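You operate a simulated robot arm through the tools that you are given. There is no shell and no other tool. Be economical: measure what you need, move in short steps, check, and stop when the job is done.

Carry out the task below with a simulated robot arm. There is one attempt and no reset: what you move stays moved.

Task
Switch the warmer off, swap the black seal inside for the red one, then switch it on again.
Fine: the black seal goes in the blue tray; shut the lid before you switch on.

It is judged by the outcome, as a careful person would: the job done as asked, and still so three seconds after it is handed in. It fails if anything else is knocked over, pushed out of place, dropped, spilled or broken. Lids that push on must go on centred and level and be pressed home; caps that screw on are set level and turned clockwise until they are tight.

Robot
A 6-joint arm with a two-finger parallel gripper, fixed in place. Base frame: the origin is at the foot of the arm, x ahead of it, y to its left, z up; the work surface is at about z = 0.8. Readings come in m, degrees, newtons and seconds.
With the tool pointing down near the work surface it reaches from about 0.24 to 0.64 m from the base axis. Its first joint turns from -66.0 to 66.0 degrees. Payload 2.7 kg.
The tool frame sits at the grasp point between the pads (the TCP): z along the fingers, y along the line on which they close. The tips reach 0.023 m beyond it. The gripper opens to 0.094 m. The fingers are 0.038 m wide and 0.01 m thick; the gripper's body (0.054 by 0.096 m) begins 0.039 m behind the TCP.
Orientation is that of the tool frame in the base frame, as a unit quaternion [w, x, y, z]. With the fingers straight down and closing along the base's y, the tool's x points along the base's -x, its y along +y and its z along -z.

Tools
- The arm moves only by the tool send_rows. Its arguments are lists of equal length, an entry for each row: "rotation": the turn, a rotation vector about the base's x, y, z in units of 6 degrees (1.0 is 6 degrees), a list of three; "slide": the shift along the base's x, y, z in units of 25 mm (1.0 is 25 mm), a list of three; "hand": the gripper command, from -1 (shut) to 1 (fully open), values between in proportion. In form: {"rotation": [[rx, ry, rz], ...], "slide": [[dx, dy, dz], ...], "hand": [hand, ...]}. A call has 1 to 10 rows; each row shifts and turns the commanded pose from where the row before left it. A call with a number of a shift or a turn outside -1 to 1 is refused whole. Each row takes 0.2 s and may step no farther than 0.05 m and 8.6 degrees from the row before; otherwise, or with a gripper value out of range, the whole call is refused. Where a pose cannot be reached the arm comes as near as it can. A force on the tool above 70 N (or 10 N above the force at the start of the call, whichever is more), or a blocked arm, ends the call early, and 0.2 s more pass. The fingers move at their own pace (about 0.045 m/s each) and stop on an object; they squeeze with about 38 N. The grip force told is the motor's: it shows also when the fingers shut on nothing. Time passes only in rows, and 0.2 s behind the last, so rows that do not move let the fingers close. The reply holds the time, the measured pose of the TCP, the force on the tool along the base axes, the opening and the grip force, in the units named above and with some noise, with the torque about the TCP (base axes, N m) and any sound that the robot's microphone picked up.
- Cameras (640 x 400 px; columns grow to the right, rows downward): "scene" is fixed at [0.0706, -0.4416, 1.4117]; the picture's right is [0.81, -0.59, 0.00], its down [-0.35, -0.47, -0.81] and it looks along [0.48, 0.65, -0.58] (base axes); focal length 312 px, centre (320, 200). "wrist" rides on the gripper at [0.086, 0.016, -0.075] in the tool frame; the picture's right is [-0.18, 0.98, 0.00], its down [-0.58, -0.11, -0.81] and it looks along [-0.79, -0.15, 0.59] (tool axes); focal length 243 px, centre (320, 200). There is no depth. A picture from a camera that has moved, and an enlarged one, comes with that camera's place and axes in the base frame and with its lens. The place of the scene camera against the robot may be out by one fixed shift of up to 0.018 m in any direction.
- grab_frame(camera): a new picture of that camera. It takes no simulated time.
- close_up(camera, box): a new picture of the part [left, top, right, bottom] of that camera's present view, enlarged. It takes no simulated time.
- finish_job(): hands the job in; it is judged then, once.

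Go step by step. Nothing tells you positions but the pictures and the camera data: compare them with the known pose of the tool, close in by small moves and look again before you grip or let go. The budget is 120 turns and 68 pictures, counting those below and the enlarged ones. Unless the task says otherwise, let go and move clear before handing in, and close with one line.

The tools are called after "Call:" as a command line: name --argument value ..., lists and objects as JSON in quotes. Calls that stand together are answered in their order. send_rows: Moves the arm, as the interface text tells. Its arguments: {"type":"object","properties":{"rotation":{"type":"array"},"slide":{"type":"array"},"hand":{"type":"array"}},"required":["rotation","slide","hand"]} The other tools are called the same way: grab_frame (camera) takes a picture; close_up (camera, box) takes an enlarged picture of a part of a camera's view; finish_job () hands the job in.

At the start:

```text
t: 0.0
position: [0.4254, 0.0599, 1.0956]
tcp_rot: [0.0, 0.0, 1.0, 0.0]
contact_force: [-0.2, -0.3, 0.5]
moment: [-0.02, -0.02, 0.02]
opening: 0.0939
gripper_force: 0.0
```

scene: 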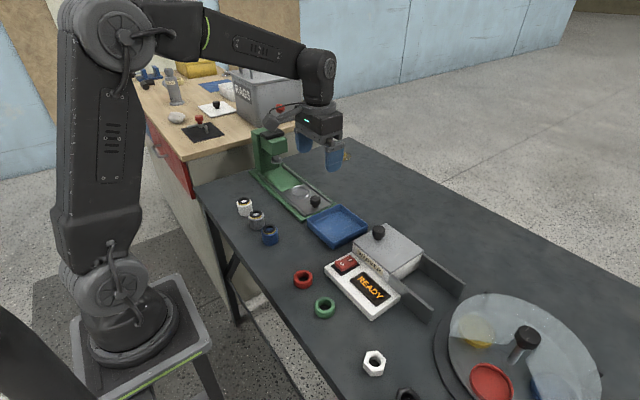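
wrist: 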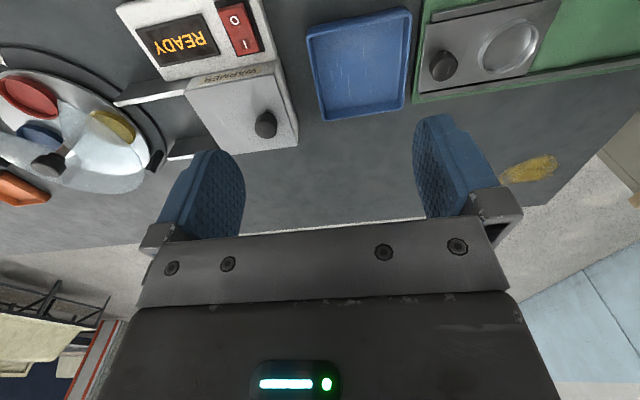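

The warmer sits mid-bench, with a rocker switch, a READY display and a knobbed lid. The red ring is in front of it and the blue tray to its left. I'll take closer looks.

Call:
close_up --camera "scene" --box '[280, 200, 480, 325]'

Call:
close_up --camera "wrist" --box '[100, 0, 340, 150]'

```text
3.20 times, centred on (380, 262) of scene
camera zoom: at [0.0706, -0.4416, 1.4117], right [0.81, -0.59, 0.0], down [-0.35, -0.47, -0.81], along [0.48, 0.65, -0.58], focal length 999 px, centre (128, 0)
```

zoom: 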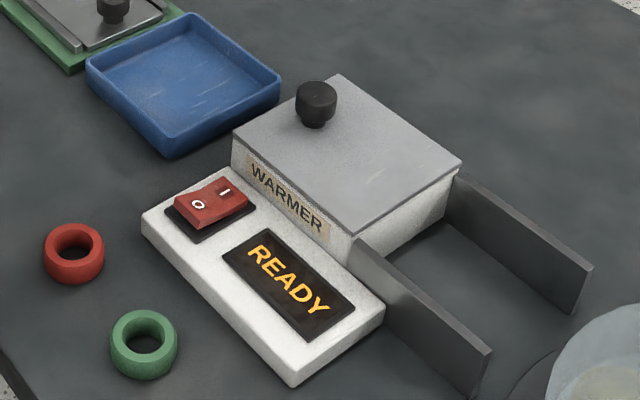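

```text
2.67 times, centred on (220, 75) of wrist
camera zoom: at [0.3397, 0.0768, 1.1716], right [0.18, 0.98, 0.0], down [0.58, -0.11, 0.81], along [0.79, -0.15, -0.59], focal length 647 px, centre (587, 533)
```

zoom: 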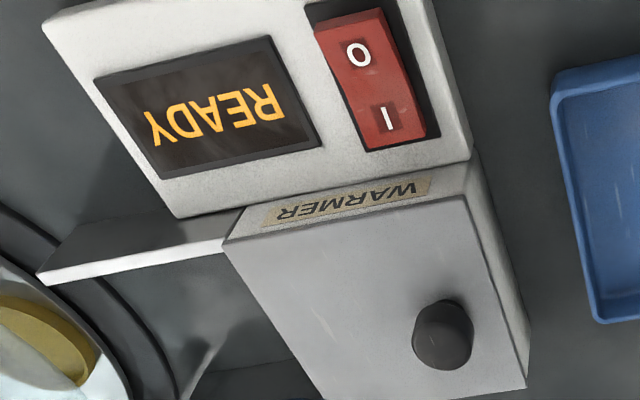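

I estimate the switch at about (0.432, -0.04), the lid knob at about (0.515, -0.027, 0.91) and the red ring at about (0.33, 0.00). I'll pull the arm back for a better wrist view.

Call:
send_rows --rotation '[[0, 0, 0], [0, 0, 0], [0, 0, 0], [0, 0, 0], [0, 0, 0], [0, 0, 0]]' --slide '[[-0.85, -0.6, 0], [-0.85, -0.6, 0], [-0.85, -0.6, 0], [-0.85, -0.6, 0], [-0.85, -0.6, 0], [-0.75, -0.6, 0]]' --hand '[1, 1, 1, 1, 1, 1]'

Call:
grab_frame --camera "wrist"

```text
t: 1.4
position: [0.2986, -0.0317, 1.0965]
tcp_rot: [0.0, 0.0, 1.0, 0.0]
contact_force: [-1.2, 0.1, -0.6]
moment: [0.0, 0.01, 0.01]
opening: 0.0942
gripper_force: 0.1
```

```text
63 pictures are left
camera wrist: at [0.213, -0.0141, 1.1722], right [0.18, 0.98, 0.0], down [0.58, -0.11, 0.81], along [0.79, -0.15, -0.59], focal length 243 px, centre (320, 200)
```

wrist: 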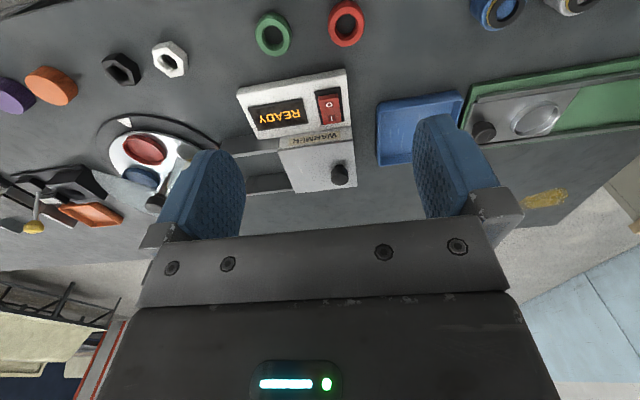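

The wrist view now covers everything, so I'll enlarge it to measure.

Call:
close_up --camera "wrist" --box '[220, 60, 380, 200]'

Call:
close_up --camera "wrist" --box '[240, 0, 480, 150]'

```text
2.86 times, centred on (300, 130) of wrist
camera zoom: at [0.213, -0.0141, 1.1722], right [0.18, 0.98, 0.0], down [0.58, -0.11, 0.81], along [0.79, -0.15, -0.59], focal length 693 px, centre (377, 400)
```

zoom: 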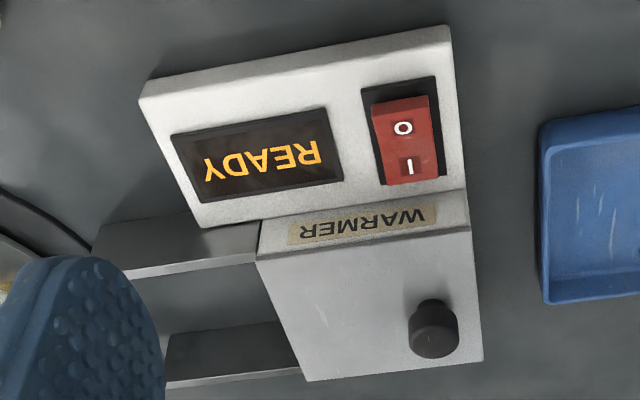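

```text
2.67 times, centred on (360, 75) of wrist
camera zoom: at [0.213, -0.0141, 1.1722], right [0.18, 0.98, 0.0], down [0.58, -0.11, 0.81], along [0.79, -0.15, -0.59], focal length 647 px, centre (213, 533)
```

zoom: 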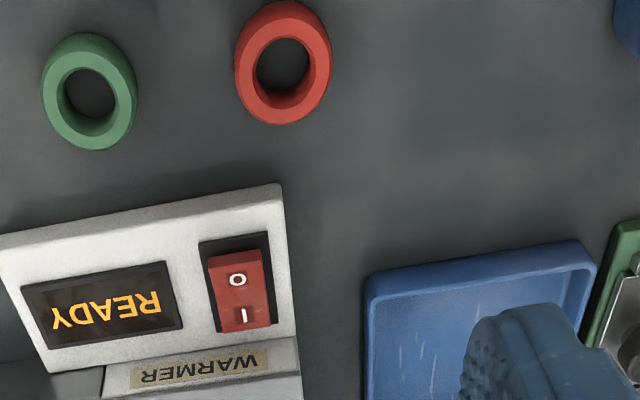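

Triangulated: rocker centre (0.435, -0.040, 0.836) with O on the near side. The lid spans x 0.477–0.595 and y -0.135 to -0.01, with its knob at (0.54, -0.04), and it should slide along -y onto the rails. I'll shut the fingers and go above the O half.

Call:
send_rows --rotation '[[0, 0, 0], [0, 0, 0], [0, 0, 0], [0, 0, 0], [0, 0, 0], [0, 0, 0], [0, 0, 0], [0, 0, 0], [0, 0, 0]]' --slide '[[0.504, -0.037, -0.96], [0.504, -0.037, -0.96], [0.504, -0.037, -0.96], [0.504, -0.037, -0.96], [0.504, -0.037, -0.96], [0.504, -0.037, -0.96], [0.504, -0.037, -0.96], [0.504, -0.037, -0.96], [0.504, -0.037, -0.96]]' --hand '[-1, -1, -1, -1, -1, -1, -1, -1, -1]'

Call:
close_up --camera "scene" --box '[280, 200, 480, 325]'

Call:
grab_frame --camera "wrist"

```text
t: 3.4
position: [0.4135, -0.0378, 0.8794]
tcp_rot: [0.0, -0.001, 1.0, -0.001]
contact_force: [1.2, 0.0, 0.0]
moment: [-0.01, 0.02, 0.0]
opening: 0.0
gripper_force: 38.2
```

```text
3.20 times, centred on (380, 262) of scene
camera zoom: at [0.0706, -0.4416, 1.4117], right [0.81, -0.59, 0.0], down [-0.35, -0.47, -0.81], along [0.48, 0.65, -0.58], focal length 999 px, centre (128, 0)
```

zoom: 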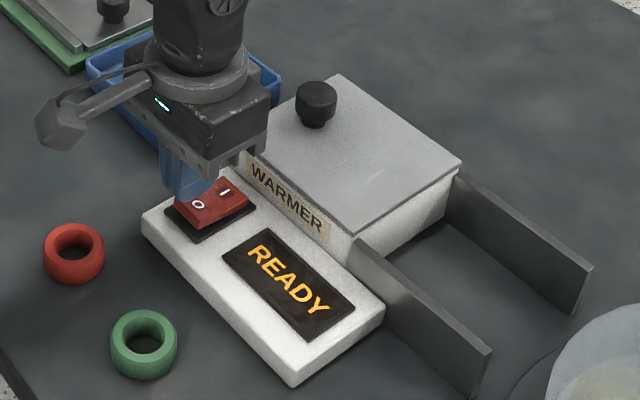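

```text
59 pictures are left
camera wrist: at [0.3279, -0.0219, 0.9558], right [0.18, 0.98, 0.0], down [0.58, -0.11, 0.81], along [0.79, -0.15, -0.59], focal length 243 px, centre (320, 200)
```

wrist: 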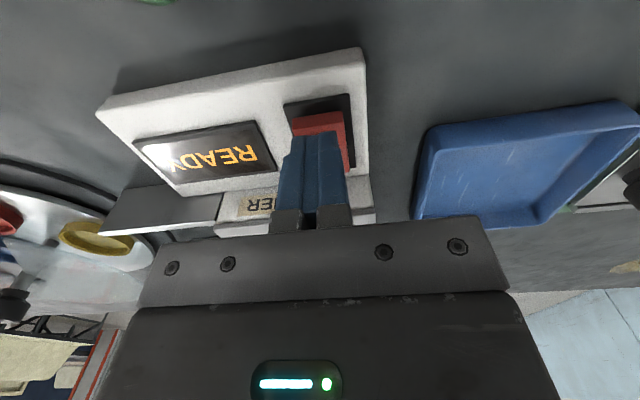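

The fingers hang over the O half, so I'll press down gently.

Call:
send_rows --rotation '[[0, 0, 0], [0, 0, 0], [0, 0, 0], [0, 0, 0]]' --slide '[[0, 0, -0.2], [0, 0, -0.2], [0, 0, -0.2], [0, 0, -0.1]]' --hand '[-1, -1, -1, -1]'

Call:
close_up --camera "scene" --box '[280, 200, 480, 325]'

```text
t: 4.4
position: [0.4147, -0.0381, 0.8633]
tcp_rot: [0.0, 0.0, 1.0, 0.0]
contact_force: [-2.4, -0.2, 2.8]
moment: [0.02, 0.0, 0.0]
opening: 0.0
gripper_force: 37.6
```

```text
3.20 times, centred on (380, 262) of scene
camera zoom: at [0.0705, -0.4416, 1.4117], right [0.81, -0.59, 0.0], down [-0.35, -0.47, -0.81], along [0.48, 0.65, -0.58], focal length 999 px, centre (128, 0)
```

zoom: 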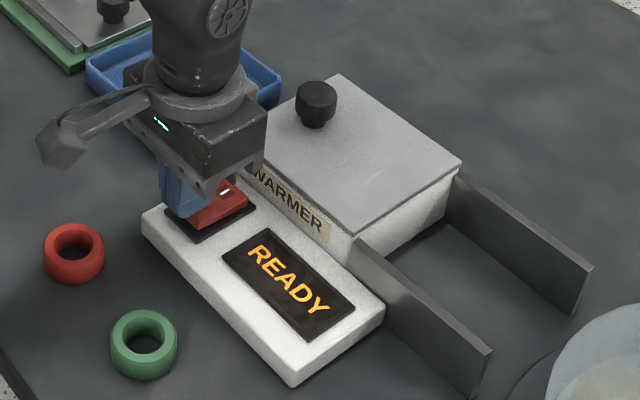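

Contact has just begun at tip height about 0.840, so I'll continue pressing.

Call:
send_rows --rotation '[[0, 0, 0], [0, 0, 0], [0, 0, 0], [0, 0, 0]]' --slide '[[0, 0, -0.1], [0, 0, -0.1], [0, 0, -0.1], [0, 0, -0.1]]' --hand '[-1, -1, -1, -1]'

Call:
close_up --camera "scene" --box '[280, 200, 480, 325]'

```text
t: 5.3
position: [0.4155, -0.0386, 0.8589]
tcp_rot: [0.002, 0.0, 1.0, 0.0]
contact_force: [-10.9, 1.8, 16.1]
moment: [0.04, 0.01, 0.02]
opening: 0.0
gripper_force: 38.1
heard: click
stopped in row 4: the force on the tool passed its limit at 78 N (the readings are from after the stop); the commanded pose is now the measured one
```

```text
3.20 times, centred on (380, 262) of scene
camera zoom: at [0.0702, -0.4415, 1.4117], right [0.81, -0.59, 0.0], down [-0.34, -0.47, -0.81], along [0.48, 0.65, -0.58], focal length 999 px, centre (128, 0)
```

zoom: 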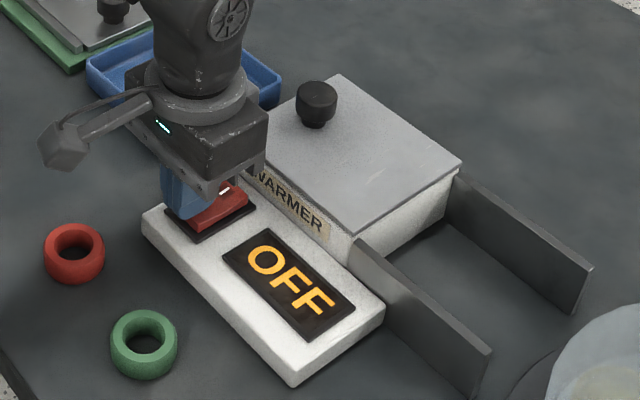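

It clicked and the display shows OFF. I'll rise and go above the lid knob with the fingers half open.

Call:
send_rows --rotation '[[0, 0, 0], [0, 0, 0], [0, 0, 0], [0, 0, 0], [0, 0, 0], [0, 0, 0], [0, 0, 0], [0, 0, 0], [0, 0, 0]]' --slide '[[0, 0, 0.8], [0, 0, 1], [0, 0, 1], [0.8, 0, 0], [0.84, 0, 0], [0.84, 0, 0], [0.84, 0, 0], [0.84, 0, 0], [0.84, 0, 0]]' --hand '[-1, -1, -1, 0.1, 0.1, 0.1, 0.1, 0.1, 0.1]'

Call:
grab_frame --camera "wrist"

Call:
close_up --camera "scene" --box '[280, 180, 480, 305]'

```text
t: 7.3
position: [0.5406, -0.0373, 0.9307]
tcp_rot: [0.003, 0.0, 1.0, 0.001]
contact_force: [1.0, -0.5, 0.0]
moment: [-0.01, -0.03, 0.02]
opening: 0.0517
gripper_force: 0.1
```

```text
56 pictures are left
camera wrist: at [0.4541, -0.0198, 1.0051], right [0.18, 0.98, 0.0], down [0.58, -0.11, 0.81], along [0.8, -0.15, -0.59], focal length 243 px, centre (320, 200)
```

wrist: 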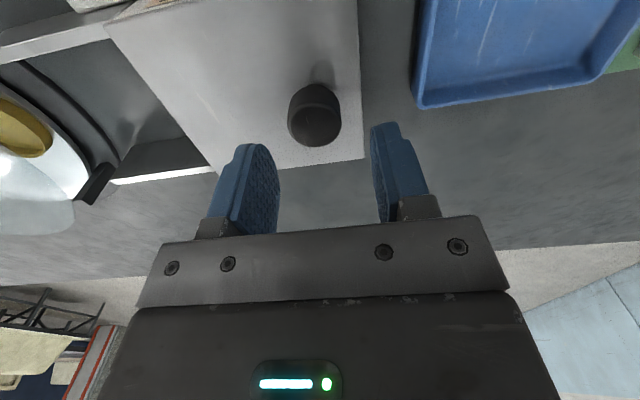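

```text
3.20 times, centred on (380, 242) of scene
camera zoom: at [0.0706, -0.4416, 1.4117], right [0.81, -0.59, 0.0], down [-0.35, -0.47, -0.81], along [0.48, 0.65, -0.58], focal length 999 px, centre (128, 64)
```

zoom: 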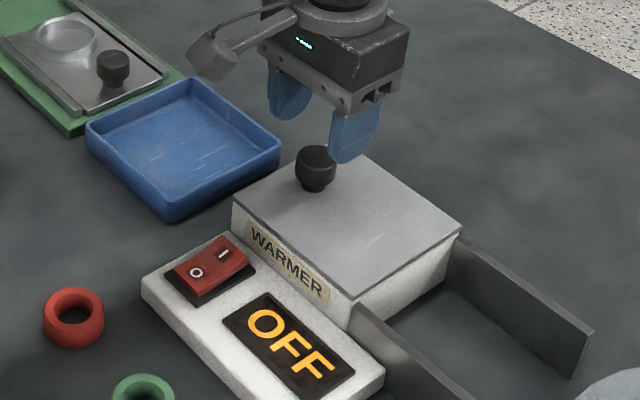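

The knob is between the fingers at about (0.54, -0.039), and the lid top is at about 0.86. I'll lower to straddle it without gripping.

Call:
send_rows --rotation '[[0, 0, 0], [0, 0, 0], [0, 0, 0], [0, 0, 0]]' --slide '[[0, 0, -0.5], [0, 0, -0.5], [0, 0, -0.4], [0, 0, -0.2]]' --hand '[0.1, 0.1, 0.1, 0.1]'

Call:
close_up --camera "scene" --box '[280, 180, 480, 305]'

Call:
close_up --camera "wrist" --box '[200, 50, 440, 250]'

```text
t: 8.3
position: [0.542, -0.0374, 0.8886]
tcp_rot: [0.004, -0.001, 1.0, 0.0]
contact_force: [0.7, -0.4, -0.3]
moment: [0.02, 0.01, -0.02]
opening: 0.0517
gripper_force: 0.1
```

```text
3.20 times, centred on (380, 242) of scene
camera zoom: at [0.0706, -0.4416, 1.4117], right [0.81, -0.59, 0.0], down [-0.35, -0.47, -0.81], along [0.48, 0.65, -0.58], focal length 999 px, centre (128, 64)
```

zoom: 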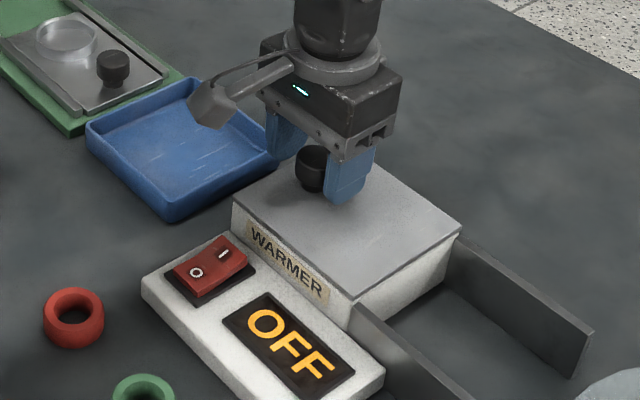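

```text
2.00 times, centred on (320, 150) of wrist
camera zoom: at [0.4553, -0.0208, 0.9639], right [0.18, 0.98, 0.0], down [0.58, -0.11, 0.81], along [0.8, -0.15, -0.59], focal length 485 px, centre (320, 300)
```

zoom: 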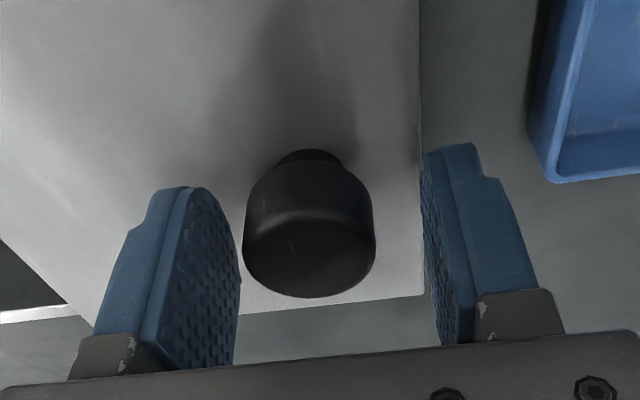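

The straddle is good. I'll push toward -y to test that it slides.

Call:
send_rows --rotation '[[0, 0, 0], [0, 0, 0], [0, 0, 0], [0, 0, 0]]' --slide '[[0, -0.3, 0], [0, -0.3, 0], [0, -0.3, 0], [0, -0.3, 0]]' --hand '[0.1, 0.1, 0.1, 0.1]'

Call:
close_up --camera "scene" --box '[280, 180, 480, 305]'

```text
t: 9.3
position: [0.5418, -0.068, 0.8887]
tcp_rot: [0.002, 0.0, 1.0, 0.0]
contact_force: [0.4, 0.1, 0.3]
moment: [-0.01, -0.01, 0.0]
opening: 0.0519
gripper_force: 0.7
```

```text
3.20 times, centred on (380, 242) of scene
camera zoom: at [0.0706, -0.4416, 1.4117], right [0.81, -0.59, 0.0], down [-0.35, -0.47, -0.81], along [0.48, 0.65, -0.58], focal length 999 px, centre (128, 64)
```

zoom: 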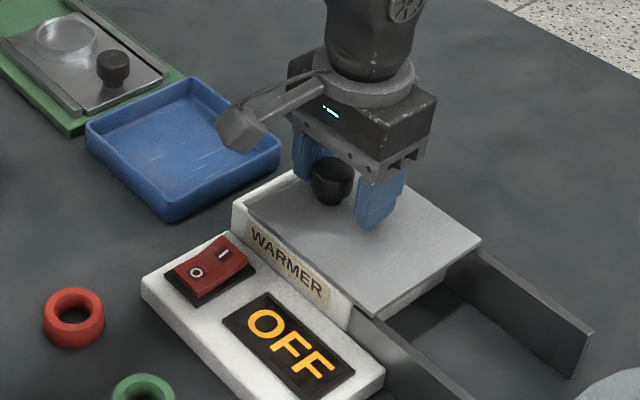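

The lid slides freely. I'll keep pushing it.

Call:
send_rows --rotation '[[0, 0, 0], [0, 0, 0], [0, 0, 0], [0, 0, 0], [0, 0, 0], [0, 0, 0], [0, 0, 0]]' --slide '[[0, -0.5, 0], [0, -0.5, 0], [0, -0.5, 0], [0, -0.5, 0], [0, -0.5, 0], [0, -0.5, 0], [0, -0.4, 0]]' --hand '[0.1, 0.1, 0.1, 0.1, 0.1, 0.1, 0.1]'

Call:
close_up --camera "scene" --box '[280, 180, 480, 305]'

```text
t: 10.9
position: [0.541, -0.154, 0.8887]
tcp_rot: [0.002, -0.001, 1.0, 0.0]
contact_force: [0.4, 0.4, 0.9]
moment: [0.02, -0.01, -0.05]
opening: 0.052
gripper_force: 0.0
```

```text
3.20 times, centred on (380, 242) of scene
camera zoom: at [0.0706, -0.4416, 1.4117], right [0.81, -0.59, 0.0], down [-0.35, -0.47, -0.81], along [0.48, 0.65, -0.58], focal length 999 px, centre (128, 64)
```

zoom: 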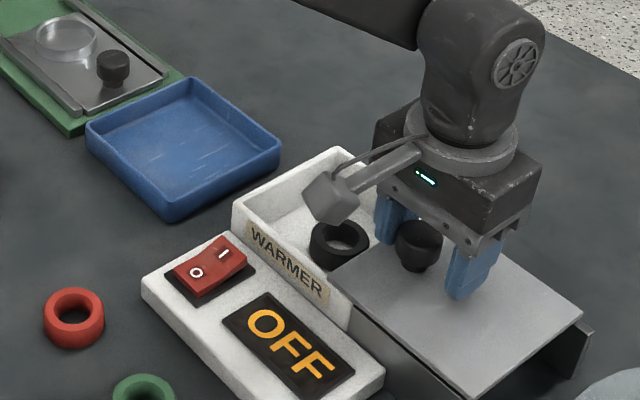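

The black seal is visible around (0.535, -0.073). I'll push the lid slightly further for room, then rise and look from the wrist camera.

Call:
send_rows --rotation '[[0, 0, 0], [0, 0, 0], [0, 0, 0], [0, 0, 0]]' --slide '[[0, -0.2, 0], [0, -0.2, 0], [0, -0.1, 0], [0, 0, 0]]' --hand '[0.1, 0.1, 0.1, 0.1]'

Call:
close_up --camera "scene" --box '[330, 200, 490, 300]'

```text
t: 11.9
position: [0.541, -0.1645, 0.8889]
tcp_rot: [0.002, -0.001, 1.0, 0.0]
contact_force: [-2.0, 16.9, 5.4]
moment: [0.2, 0.14, 0.05]
opening: 0.0595
gripper_force: 8.3
```

```text
4.00 times, centred on (410, 250) of scene
camera zoom: at [0.0705, -0.4411, 1.4119], right [0.81, -0.59, 0.0], down [-0.35, -0.47, -0.81], along [0.48, 0.65, -0.58], focal length 1249 px, centre (-40, 0)
```

zoom: 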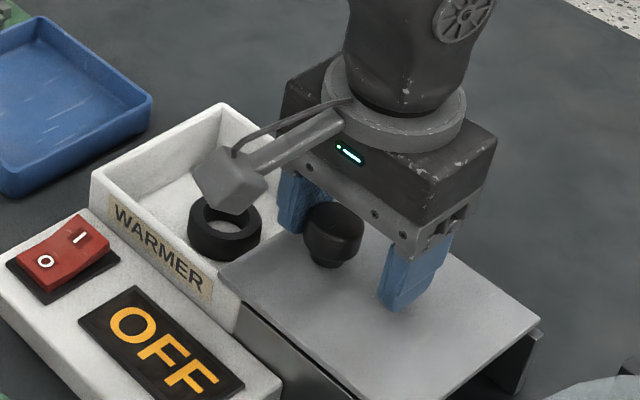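

The lid has reached its end stop. I'll back off, rise and look into the box.

Call:
send_rows --rotation '[[0, 0, 0], [0, 0, 0], [0, 0, 0], [0, 0, 0], [0, 0, 0], [0, 0, 0], [0, 0, 0], [0, 0, 0], [0, 0, 0]]' --slide '[[0, 0.4, 0], [0, 0, 0.9], [0, 0, 0.9], [0, 0, 0.9], [0, 0, 0.9], [-0.5, 0.8, 0], [-0.5, 0.8, 0], [-0.5, 0.8, 0], [-0.5, 0.8, 0]]' --hand '[0.1, 0.1, 0.1, 0.1, 0.3, 0.3, 0.3, 0.3, 0.3]'

Call:
grab_frame --camera "wrist"

Call:
close_up --camera "scene" --box '[330, 200, 490, 300]'

```text
t: 13.9
position: [0.4913, -0.0738, 0.9805]
tcp_rot: [0.003, 0.0, 1.0, 0.0]
contact_force: [-0.5, 0.7, 0.0]
moment: [0.02, 0.01, -0.02]
opening: 0.0611
gripper_force: 0.0
```

```text
49 pictures are left
camera wrist: at [0.4055, -0.0574, 1.0548], right [0.18, 0.98, 0.0], down [0.58, -0.11, 0.81], along [0.8, -0.15, -0.59], focal length 243 px, centre (320, 200)
```

wrist: 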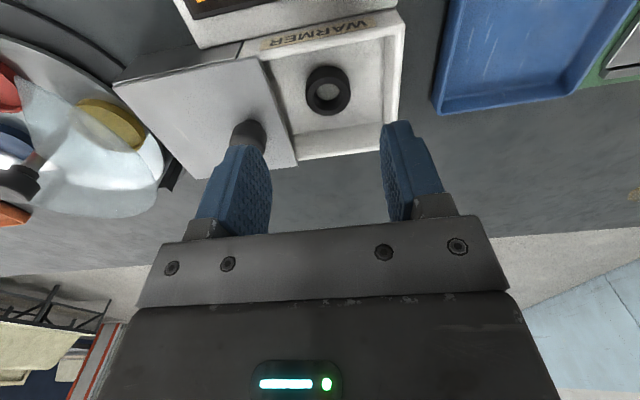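

```text
4.00 times, centred on (410, 250) of scene
camera zoom: at [0.0706, -0.4416, 1.4117], right [0.81, -0.59, 0.0], down [-0.35, -0.47, -0.81], along [0.48, 0.65, -0.58], focal length 1249 px, centre (-40, 0)
```

zoom: 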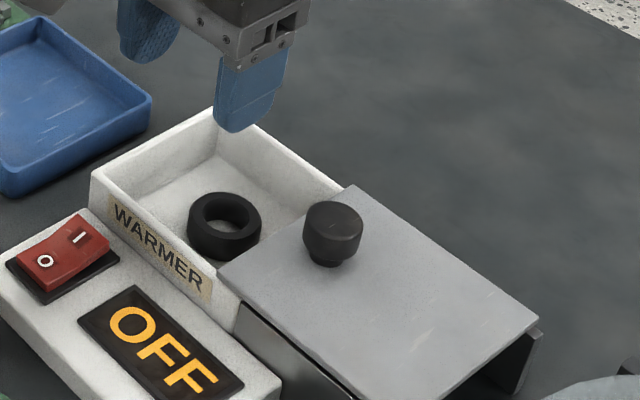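

Call:
close_up --camera "wrist" --box '[230, 0, 430, 170]'

```text
2.35 times, centred on (330, 85) of wrist
camera zoom: at [0.4055, -0.0574, 1.0548], right [0.18, 0.98, 0.0], down [0.58, -0.11, 0.81], along [0.8, -0.15, -0.59], focal length 571 px, centre (296, 471)
```

zoom: 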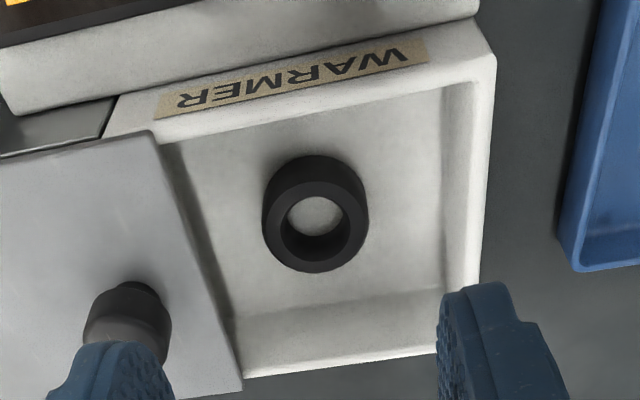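

The ring centre is about (0.536, -0.073) with an OD of about 44 mm, and the lid edge is at y≈-0.117. I'll narrow the opening to 54 mm and hover above the box.

Call:
send_rows --rotation '[[0, 0, 0], [0, 0, 0], [0, 0, 0], [0, 0, 0], [0, 0, 0]]' --slide '[[0.6, 0.02, 0], [0.6, 0.02, 0], [0.59, 0.03, -0.8], [0, 0, -0.9], [0, 0, -0.9]]' --hand '[0.15, 0.15, 0.15, 0.15, 0.15]'

Call:
close_up --camera "wrist" --box '[200, 0, 440, 250]'

Call:
close_up --camera "scene" --box '[330, 200, 490, 300]'

```text
t: 15.1
position: [0.5367, -0.0742, 0.9112]
tcp_rot: [0.003, 0.0, 1.0, 0.0]
contact_force: [-0.1, 0.0, -0.4]
moment: [0.0, 0.01, 0.03]
opening: 0.0539
gripper_force: 0.0
```

```text
1.60 times, centred on (320, 125) of wrist
camera zoom: at [0.4494, -0.0569, 0.9871], right [0.18, 0.98, 0.0], down [0.58, -0.11, 0.81], along [0.8, -0.15, -0.59], focal length 388 px, centre (320, 320)
```

zoom: 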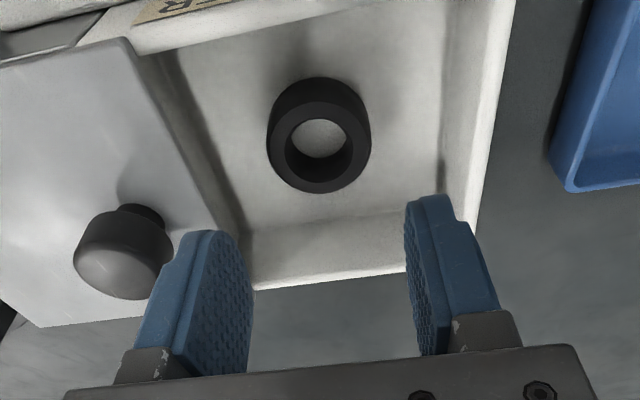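

```text
4.00 times, centred on (410, 250) of scene
camera zoom: at [0.0706, -0.4416, 1.4117], right [0.81, -0.59, 0.0], down [-0.35, -0.47, -0.81], along [0.48, 0.65, -0.58], focal length 1249 px, centre (-40, 0)
```

zoom: 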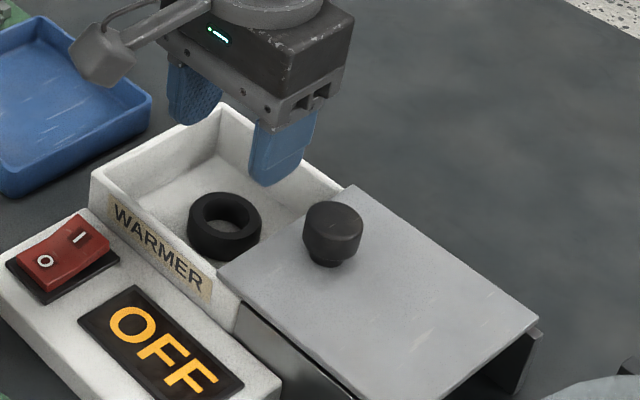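

The ring top is at about (0.5355, -0.073, 0.836), and the tool is aligned. I'll lower to tip height about 0.82.

Call:
send_rows --rotation '[[0, 0, 0], [0, 0, 0], [0, 0, 0], [0, 0, 0], [0, 0, 0]]' --slide '[[0, 0.02, -0.7], [0, 0, -0.6], [0, 0, -0.6], [0, 0, -0.5], [0, 0, -0.3]]' --hand '[0.15, 0.15, 0.15, 0.15, 0.15]'

Call:
close_up --camera "wrist" --box '[200, 0, 440, 250]'

Call:
close_up --camera "scene" --box '[330, 200, 490, 300]'

```text
t: 16.3
position: [0.5352, -0.0742, 0.8474]
tcp_rot: [0.002, 0.0, 1.0, 0.0]
contact_force: [0.1, -0.2, 0.2]
moment: [-0.04, -0.03, 0.01]
opening: 0.0542
gripper_force: 0.1
```

```text
1.60 times, centred on (320, 125) of wrist
camera zoom: at [0.4487, -0.0568, 0.9215], right [0.18, 0.98, 0.0], down [0.58, -0.11, 0.81], along [0.8, -0.15, -0.59], focal length 388 px, centre (320, 320)
```

zoom: 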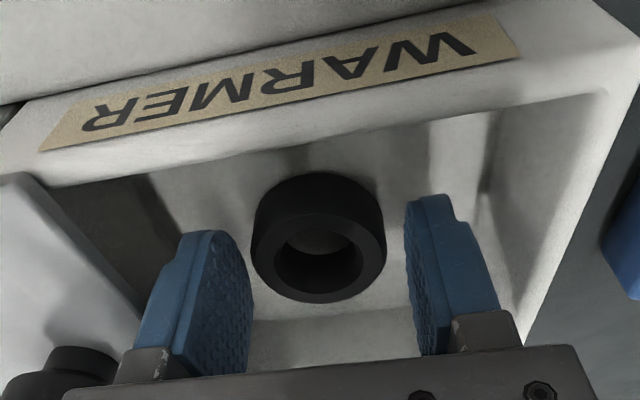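

```text
4.00 times, centred on (410, 250) of scene
camera zoom: at [0.0706, -0.4416, 1.4117], right [0.81, -0.59, 0.0], down [-0.35, -0.47, -0.81], along [0.48, 0.65, -0.58], focal length 1249 px, centre (-40, 0)
```

zoom: 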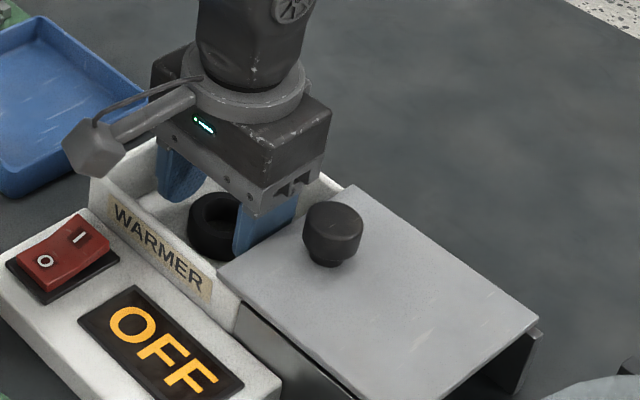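

It is well aligned. I'll go down slightly more, then close.

Call:
send_rows --rotation '[[0, 0, 0], [0, 0, 0], [0, 0, 0], [0, 0, 0], [0, 0, 0], [0, 0, 0]]' --slide '[[0, 0.03, -0.12], [0, 0, -0.12], [0, 0, 0], [0, 0, 0], [0, 0, 0], [0, 0, 0]]' --hand '[0.15, 0.15, -1, -1, -1, -1]'

```text
t: 17.7
position: [0.5345, -0.0734, 0.8415]
tcp_rot: [0.003, -0.001, 1.0, 0.0]
contact_force: [0.5, 1.0, 0.9]
moment: [0.04, -0.01, -0.02]
opening: 0.0434
gripper_force: 38.1
```

I hold the seal at 43.4 mm opening. I'll lift straight up.

Call:
send_rows --rotation '[[0, 0, 0], [0, 0, 0], [0, 0, 0], [0, 0, 0], [0, 0, 0]]' --slide '[[0, 0, 0.4], [0, 0, 0.8], [0, 0, 1], [0, 0, 1], [0, 0, 1]]' --hand '[-1, -1, -1, -1, -1]'

Call:
grab_frame --camera "scene"

Call:
grab_frame --camera "wrist"

```text
t: 18.9
position: [0.5345, -0.0718, 0.9464]
tcp_rot: [0.003, 0.0, 1.0, 0.001]
contact_force: [0.9, 0.2, -0.2]
moment: [0.02, -0.01, 0.02]
opening: 0.0435
gripper_force: 38.2
```

```text
42 pictures are left
```

scene: 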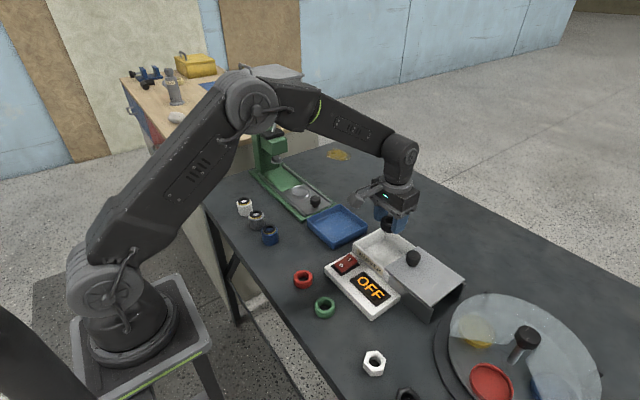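

```text
41 pictures are left
camera wrist: at [0.4485, -0.0544, 1.0207], right [0.18, 0.98, 0.0], down [0.58, -0.11, 0.81], along [0.8, -0.15, -0.59], focal length 243 px, centre (320, 200)
```

wrist: 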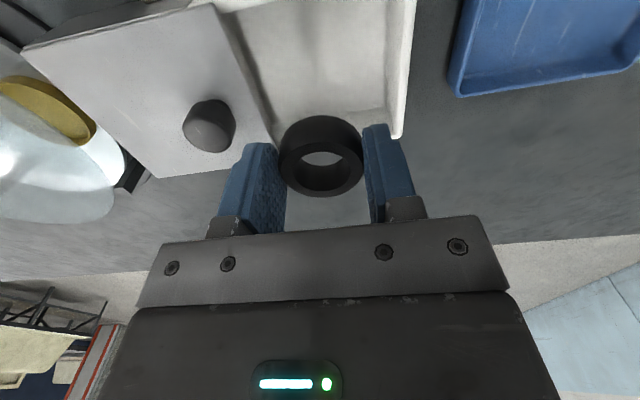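

The seal is held level. The tray centre is about (0.523, 0.106), so I'll carry it there.

Call:
send_rows --rotation '[[0, 0, 0], [0, 0, 0], [0, 0, 0], [0, 0, 0], [0, 0, 0], [0, 0, 0], [0, 0, 0], [0, 0, 0], [0, 0, 0], [0, 0, 0]]' --slide '[[-0.06, 0.5, 0], [-0.06, 0.95, 0], [-0.06, 0.95, 0], [-0.06, 0.95, 0], [-0.06, 0.95, 0], [-0.06, 0.95, 0], [-0.06, 0.95, 0], [-0.06, 0.92, 0], [0, 0, -0.5], [0, 0, -0.5]]' --hand '[-1, -1, -1, -1, -1, -1, -1, -1, -1, -1]'

Call:
grab_frame --camera "wrist"

Call:
close_up --camera "scene" --box '[270, 150, 430, 250]'

```text
t: 21.1
position: [0.5235, 0.1042, 0.9201]
tcp_rot: [0.003, -0.001, 1.0, 0.0]
contact_force: [-0.2, 0.4, 0.1]
moment: [-0.02, 0.0, -0.02]
opening: 0.0435
gripper_force: 37.6
```

```text
40 pictures are left
camera wrist: at [0.4368, 0.1224, 0.9964], right [0.18, 0.98, 0.0], down [0.58, -0.11, 0.81], along [0.8, -0.15, -0.59], focal length 243 px, centre (320, 200)
```

wrist: 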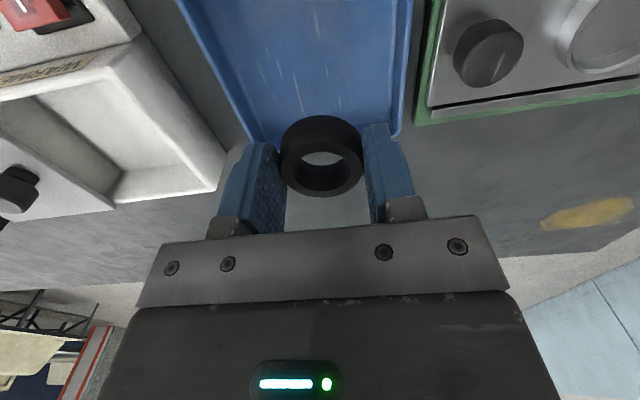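

```text
4.00 times, centred on (350, 200) of scene
camera zoom: at [0.0706, -0.4416, 1.4117], right [0.81, -0.59, 0.0], down [-0.35, -0.47, -0.81], along [0.48, 0.65, -0.58], focal length 1249 px, centre (200, 200)
```

zoom: 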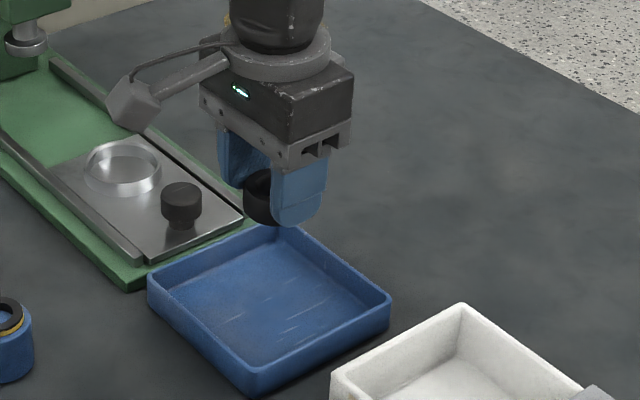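

The tray is big enough (about 0.12–0.13 m) and the seal is over its middle. I'll lower.

Call:
send_rows --rotation '[[0, 0, 0], [0, 0, 0], [0, 0, 0], [0, 0, 0], [0, 0, 0]]' --slide '[[0, -0.05, -0.8], [0, -0.05, -0.8], [0, 0, -0.8], [0, 0, -0.6], [0, 0, -0.3]]' --hand '[-1, -1, -1, -1, -1]'

Call:
close_up --camera "scene" --box '[270, 150, 430, 250]'

```text
t: 22.3
position: [0.5231, 0.1039, 0.8388]
tcp_rot: [0.003, 0.0, 1.0, 0.0]
contact_force: [-1.0, 0.2, 0.2]
moment: [0.0, 0.01, -0.01]
opening: 0.0432
gripper_force: 38.0
```

```text
4.00 times, centred on (350, 200) of scene
camera zoom: at [0.0706, -0.4416, 1.4117], right [0.81, -0.59, 0.0], down [-0.35, -0.47, -0.81], along [0.48, 0.65, -0.58], focal length 1249 px, centre (200, 200)
```

zoom: 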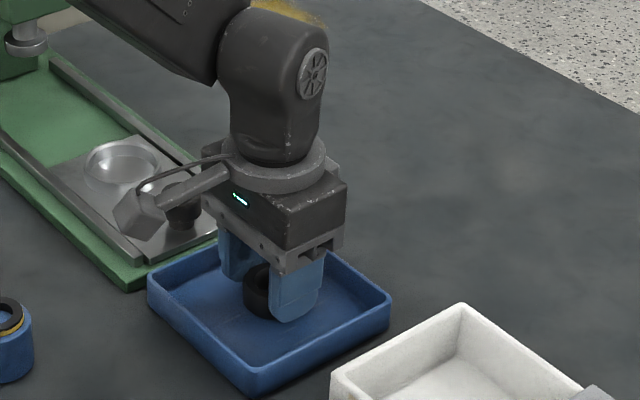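

Inside the tray with no contact yet. I'll creep down until contact.

Call:
send_rows --rotation '[[0, 0, 0], [0, 0, 0], [0, 0, 0], [0, 0, 0]]' --slide '[[0, 0, -0.1], [0, 0, -0.08], [0, 0, -0.08], [0, 0, -0.08]]' --hand '[-1, -1, -1, -1]'

```text
t: 23.3
position: [0.5248, 0.1049, 0.8341]
tcp_rot: [0.006, 0.0, 1.0, 0.001]
contact_force: [-17.2, -1.2, 42.7]
moment: [-0.15, 0.24, 0.01]
opening: 0.0437
gripper_force: 38.2
```

Contact with the tray floor. I'll relieve the press and open to release.

Call:
send_rows --rotation '[[0, 0, 0], [0, 0, 0], [0, 0, 0], [0, 0, 0], [0, 0, 0]]' --slide '[[0, 0, 0.15], [0, 0, 0], [0, 0, 0], [0, 0, 0], [0, 0, 0]]' --hand '[-1, -1, 0.3, 0.3, 0.3]'

Call:
send_rows --rotation '[[0, 0, 0], [0, 0, 0], [0, 0, 0], [0, 0, 0], [0, 0, 0]]' --slide '[[0, 0, 0.4], [0, 0, 1], [0, 0, 1], [0, 0, 1], [0, 0, 1]]' --hand '[0.3, 0.3, 0.3, 0.3, 0.3]'

Call:
grab_frame --camera "scene"

```text
t: 24.5
position: [0.5246, 0.1034, 0.8332]
tcp_rot: [0.003, 0.0, 1.0, 0.001]
contact_force: [0.1, -0.7, 0.3]
moment: [0.03, 0.02, -0.02]
opening: 0.0609
gripper_force: 0.1
```

```text
t: 25.7
position: [0.5242, 0.1028, 0.9457]
tcp_rot: [0.002, 0.001, 1.0, -0.001]
contact_force: [-0.3, 0.1, -0.3]
moment: [0.02, 0.03, -0.01]
opening: 0.0613
gripper_force: 0.0
```

```text
37 pictures are left
```

scene: 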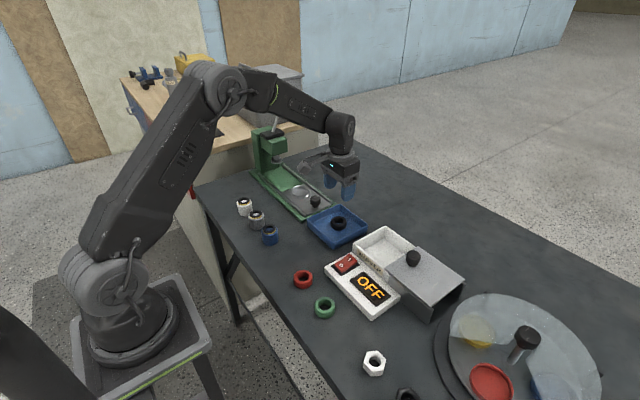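

The black seal lies in the tray. Next I'll move above the red ring, near (0.33, 0.0).

Call:
send_rows --rotation '[[0, 0, 0], [0, 0, 0], [0, 0, 0], [0, 0, 0], [0, 0, 0], [0, 0, 0], [0, 0, 0], [0, 0, 0], [0, 0, 0]]' --slide '[[-0.9, -0.45, 0], [-0.95, -0.45, 0], [-0.95, -0.45, 0], [-0.95, -0.45, 0], [-0.95, -0.45, 0], [-0.95, -0.45, 0], [-0.95, -0.45, 0], [-0.95, -0.45, 0], [-0.95, -0.45, 0]]' --hand '[0.3, 0.3, 0.3, 0.3, 0.3, 0.3, 0.3, 0.3, 0.3]'

Call:
close_up --camera "wrist" --box '[200, 0, 440, 200]'

```text
t: 27.7
position: [0.3101, 0.0034, 0.9444]
tcp_rot: [0.004, -0.001, 1.0, 0.0]
contact_force: [1.4, -0.2, 0.7]
moment: [0.01, 0.01, -0.01]
opening: 0.061
gripper_force: 0.0
```

```text
2.00 times, centred on (320, 100) of wrist
camera zoom: at [0.2245, 0.0201, 1.0192], right [0.18, 0.98, 0.0], down [0.58, -0.11, 0.81], along [0.8, -0.15, -0.59], focal length 485 px, centre (320, 400)
```

zoom: 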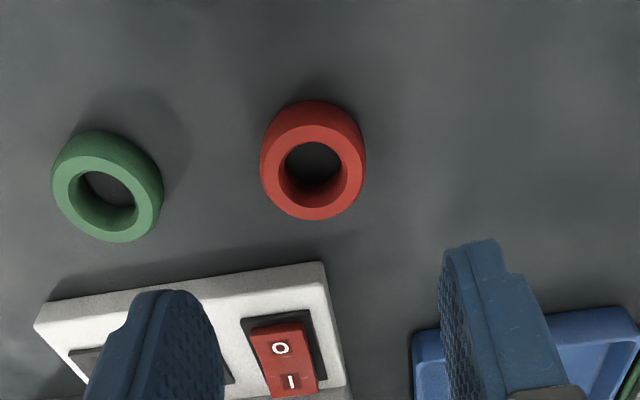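

The red ring is at about (0.3295, -0.0025), with top at about 0.824. I'll align and lower partway.

Call:
send_rows --rotation '[[0, 0, 0], [0, 0, 0], [0, 0, 0], [0, 0, 0]]' --slide '[[0.4, -0.12, 0], [0.38, -0.12, -0.8], [0, 0, -0.9], [0, 0, -0.9]]' --hand '[0.25, 0.25, 0.25, 0.25]'

Call:
close_up --camera "wrist" --box '[200, 0, 440, 250]'

```text
t: 28.7
position: [0.3303, -0.002, 0.8774]
tcp_rot: [0.002, 0.0, 1.0, 0.0]
contact_force: [0.1, -0.3, -0.5]
moment: [0.0, 0.0, -0.01]
opening: 0.0585
gripper_force: 0.1
```

```text
1.60 times, centred on (320, 125) of wrist
camera zoom: at [0.2441, 0.0138, 0.9533], right [0.18, 0.98, 0.0], down [0.58, -0.11, 0.81], along [0.8, -0.15, -0.59], focal length 388 px, centre (320, 320)
```

zoom: 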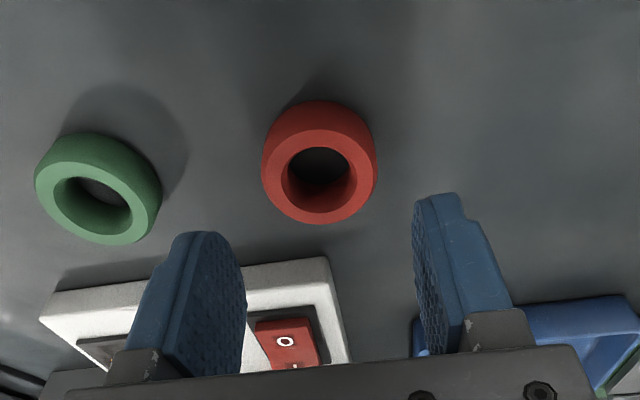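

Aligned. I'll descend and grip the red ring at the same relative depth.

Call:
send_rows --rotation '[[0, 0, 0], [0, 0, 0], [0, 0, 0], [0, 0, 0], [0, 0, 0], [0, 0, 0], [0, 0, 0], [0, 0, 0]]' --slide '[[0, 0, -0.7], [0, 0, -0.6], [0, 0, -0.4], [0, 0, -0.2], [0, 0, 0], [0, 0, 0], [0, 0, 0], [0, 0, 0]]' --hand '[0.25, 0.25, 0.25, 0.25, -1, -1, -1, -1]'

Call:
send_rows --rotation '[[0, 0, 0], [0, 0, 0], [0, 0, 0], [0, 0, 0], [0, 0, 0], [0, 0, 0]]' --slide '[[0, 0, 0.4], [0, 0, 0.8], [0, 0, 1], [0, 0, 1], [0, 0, 1], [0, 0, 0.5]]' --hand '[-1, -1, -1, -1, -1, -1]'

Call:
grab_frame --camera "wrist"

```text
t: 30.5
position: [0.3308, -0.0022, 0.8318]
tcp_rot: [0.002, 0.0, 1.0, 0.0]
contact_force: [0.4, -0.5, 0.2]
moment: [-0.02, -0.02, -0.01]
opening: 0.0435
gripper_force: 37.8
```

```text
t: 31.9
position: [0.3307, -0.0035, 0.9461]
tcp_rot: [0.003, 0.001, 1.0, 0.0]
contact_force: [1.4, -0.3, -0.4]
moment: [0.02, 0.0, -0.01]
opening: 0.0435
gripper_force: 37.9
```

```text
34 pictures are left
camera wrist: at [0.2441, 0.0142, 1.0222], right [0.18, 0.98, 0.0], down [0.58, -0.11, 0.81], along [0.8, -0.15, -0.59], focal length 243 px, centre (320, 200)
```

wrist: 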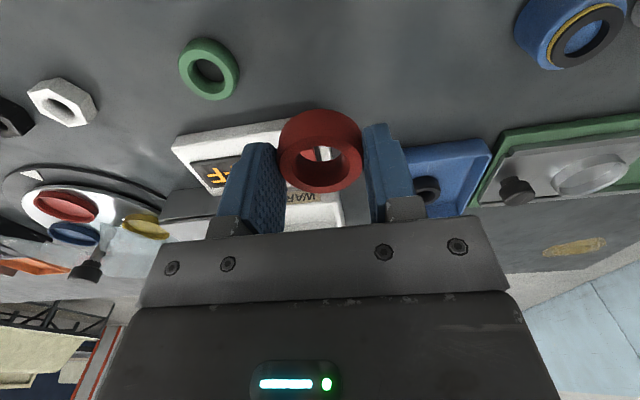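

The red seal is held. I'll carry it above the warmer box at (0.5345, -0.0735).

Call:
send_rows --rotation '[[0, 0, 0], [0, 0, 0], [0, 0, 0], [0, 0, 0], [0, 0, 0], [0, 0, 0], [0, 0, 0], [0, 0, 0], [0, 0, 0], [0, 0, 0]]' --slide '[[0.5, -0.17, 0], [0.85, -0.29, 0], [0.85, -0.29, 0], [0.85, -0.29, 0], [0.85, -0.29, 0], [0.85, -0.29, 0], [0.85, -0.29, 0], [0.85, -0.29, 0], [0.85, -0.29, 0], [0.85, -0.29, 0]]' --hand '[-1, -1, -1, -1, -1, -1, -1, -1, -1, -1]'

Call:
grab_frame --camera "wrist"

```text
t: 34.1
position: [0.5323, -0.0726, 0.9478]
tcp_rot: [0.002, 0.0, 1.0, 0.0]
contact_force: [-0.3, -0.9, -0.3]
moment: [0.0, -0.01, 0.01]
opening: 0.0436
gripper_force: 37.9
```

```text
33 pictures are left
camera wrist: at [0.4467, -0.0554, 1.0229], right [0.18, 0.98, 0.0], down [0.58, -0.11, 0.81], along [0.8, -0.15, -0.59], focal length 243 px, centre (320, 200)
```

wrist: 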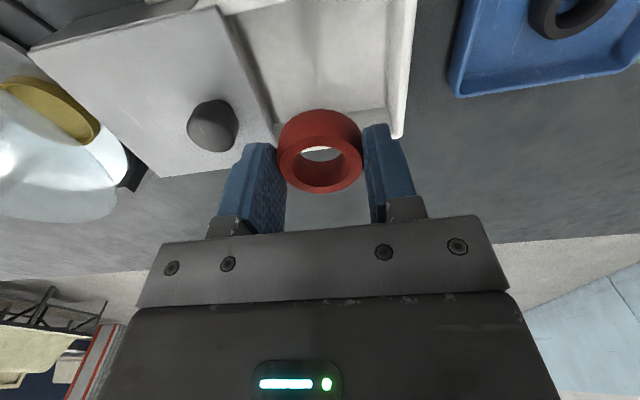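

Same pose as for the black seal. I'll lower to just above the box floor.

Call:
send_rows --rotation '[[0, 0, 0], [0, 0, 0], [0, 0, 0], [0, 0, 0], [0, 0, 0], [0, 0, 0]]' --slide '[[0.08, -0.03, -0.7], [0, 0, -0.9], [0, 0, -0.9], [0, 0, -0.8], [0, 0, -0.5], [0, 0, -0.2]]' --hand '[-1, -1, -1, -1, -1, -1]'

Call:
close_up --camera "scene" --box '[330, 200, 490, 300]'

```text
t: 35.5
position: [0.5366, -0.0741, 0.8495]
tcp_rot: [0.004, 0.0, 1.0, -0.001]
contact_force: [-0.1, 0.7, -0.3]
moment: [0.03, 0.02, 0.0]
opening: 0.0435
gripper_force: 38.3
```

```text
4.00 times, centred on (410, 250) of scene
camera zoom: at [0.0706, -0.4416, 1.4117], right [0.81, -0.59, 0.0], down [-0.35, -0.47, -0.81], along [0.48, 0.65, -0.58], focal length 1249 px, centre (-40, 0)
```

zoom: 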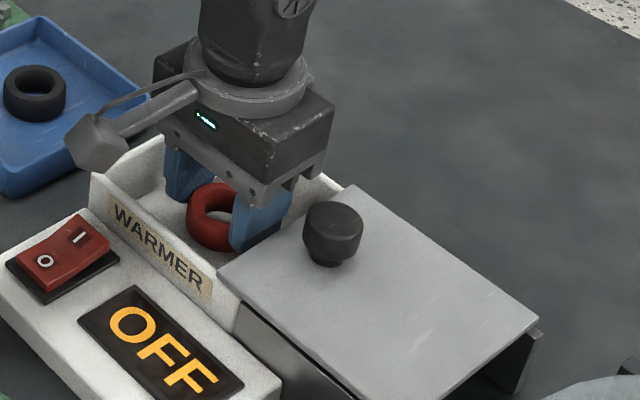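

Call:
send_rows --rotation '[[0, 0, 0], [0, 0, 0], [0, 0, 0], [0, 0, 0]]' --slide '[[0, 0, -0.1], [0, 0, -0.08], [0, 0, -0.06], [0, 0, -0.05]]' --hand '[-1, -1, -1, -1]'

```text
t: 36.5
position: [0.536, -0.0735, 0.8421]
tcp_rot: [0.002, 0.0, 1.0, 0.001]
contact_force: [-0.1, 0.7, 2.6]
moment: [0.1, 0.0, 0.03]
opening: 0.0438
gripper_force: 38.0
```

The seal is just touching the floor. I'll release with a small opening and rise.

Call:
send_rows --rotation '[[0, 0, 0], [0, 0, 0], [0, 0, 0], [0, 0, 0]]' --slide '[[0, 0, 0], [0, 0, 0], [0, 0, 0], [0, 0, 0]]' --hand '[0.15, 0.15, 0.15, 0.15]'

Call:
send_rows --rotation '[[0, 0, 0], [0, 0, 0], [0, 0, 0], [0, 0, 0], [0, 0, 0]]' --slide '[[0, 0, 0.4], [0, 0, 0.8], [0, 0, 0.9], [0, 0, 0.9], [0, 0, 0.9]]' --hand '[0.15, 0.15, 0.15, 0.15, 0.15]'

Call:
grab_frame --camera "wrist"

Call:
close_up --camera "scene" --box '[330, 200, 490, 300]'

```text
t: 37.5
position: [0.5353, -0.0734, 0.8419]
tcp_rot: [0.002, 0.0, 1.0, 0.0]
contact_force: [0.7, 0.5, -0.5]
moment: [0.02, -0.01, 0.02]
opening: 0.0542
gripper_force: 0.1
```

```text
t: 38.7
position: [0.5357, -0.0748, 0.9403]
tcp_rot: [0.003, 0.0, 1.0, 0.0]
contact_force: [-0.5, 0.0, -0.6]
moment: [0.06, 0.02, 0.02]
opening: 0.054
gripper_force: 0.1
```

```text
31 pictures are left
camera wrist: at [0.4494, -0.0578, 1.0154], right [0.18, 0.98, 0.0], down [0.58, -0.11, 0.81], along [0.8, -0.15, -0.59], focal length 243 px, centre (320, 200)
```

wrist: 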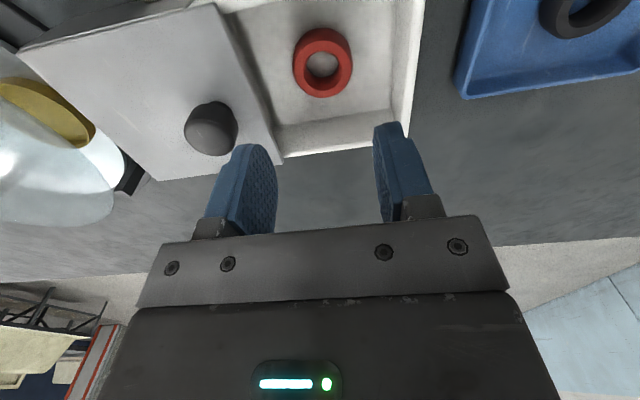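

```text
4.00 times, centred on (410, 250) of scene
camera zoom: at [0.0706, -0.4416, 1.4117], right [0.81, -0.59, 0.0], down [-0.35, -0.47, -0.81], along [0.48, 0.65, -0.58], focal length 1249 px, centre (-40, 0)
```

zoom: 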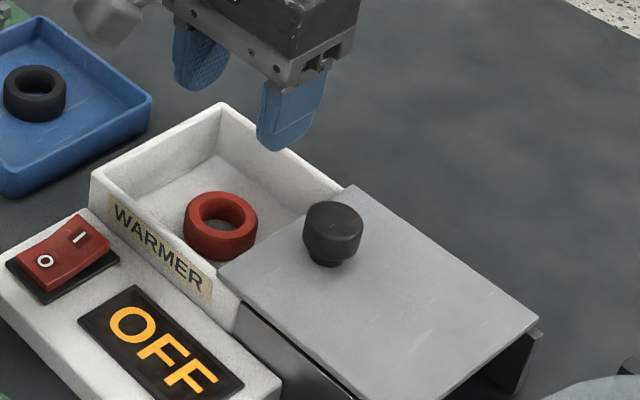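

The red seal sits properly in the box. Now I'll straddle the knob at about (0.54, -0.15).

Call:
send_rows --rotation '[[0, 0, 0], [0, 0, 0], [0, 0, 0], [0, 0, 0], [0, 0, 0], [0, 0, 0]]' --slide '[[0.1, -0.75, 0], [0.08, -0.75, 0], [0, -0.75, 0], [0, -0.75, 0], [0, 0, -0.3], [0, 0, -0.3]]' --hand '[0.2, 0.2, 0.2, 0.2, 0.2, 0.2]'

Call:
close_up --camera "wrist" --box '[200, 0, 440, 250]'

```text
t: 40.1
position: [0.5409, -0.1496, 0.9232]
tcp_rot: [0.002, 0.0, 1.0, 0.0]
contact_force: [-0.5, -0.3, -0.2]
moment: [0.0, -0.03, -0.03]
opening: 0.0564
gripper_force: 0.1
```

```text
1.60 times, centred on (320, 125) of wrist
camera zoom: at [0.454, -0.1325, 0.9986], right [0.18, 0.98, 0.0], down [0.58, -0.11, 0.81], along [0.8, -0.15, -0.59], focal length 388 px, centre (320, 320)
```

zoom: 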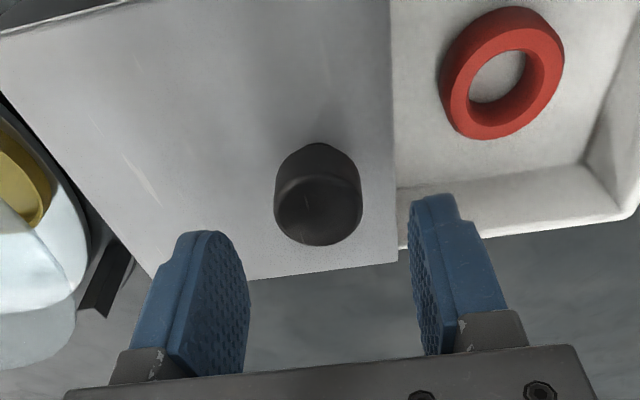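

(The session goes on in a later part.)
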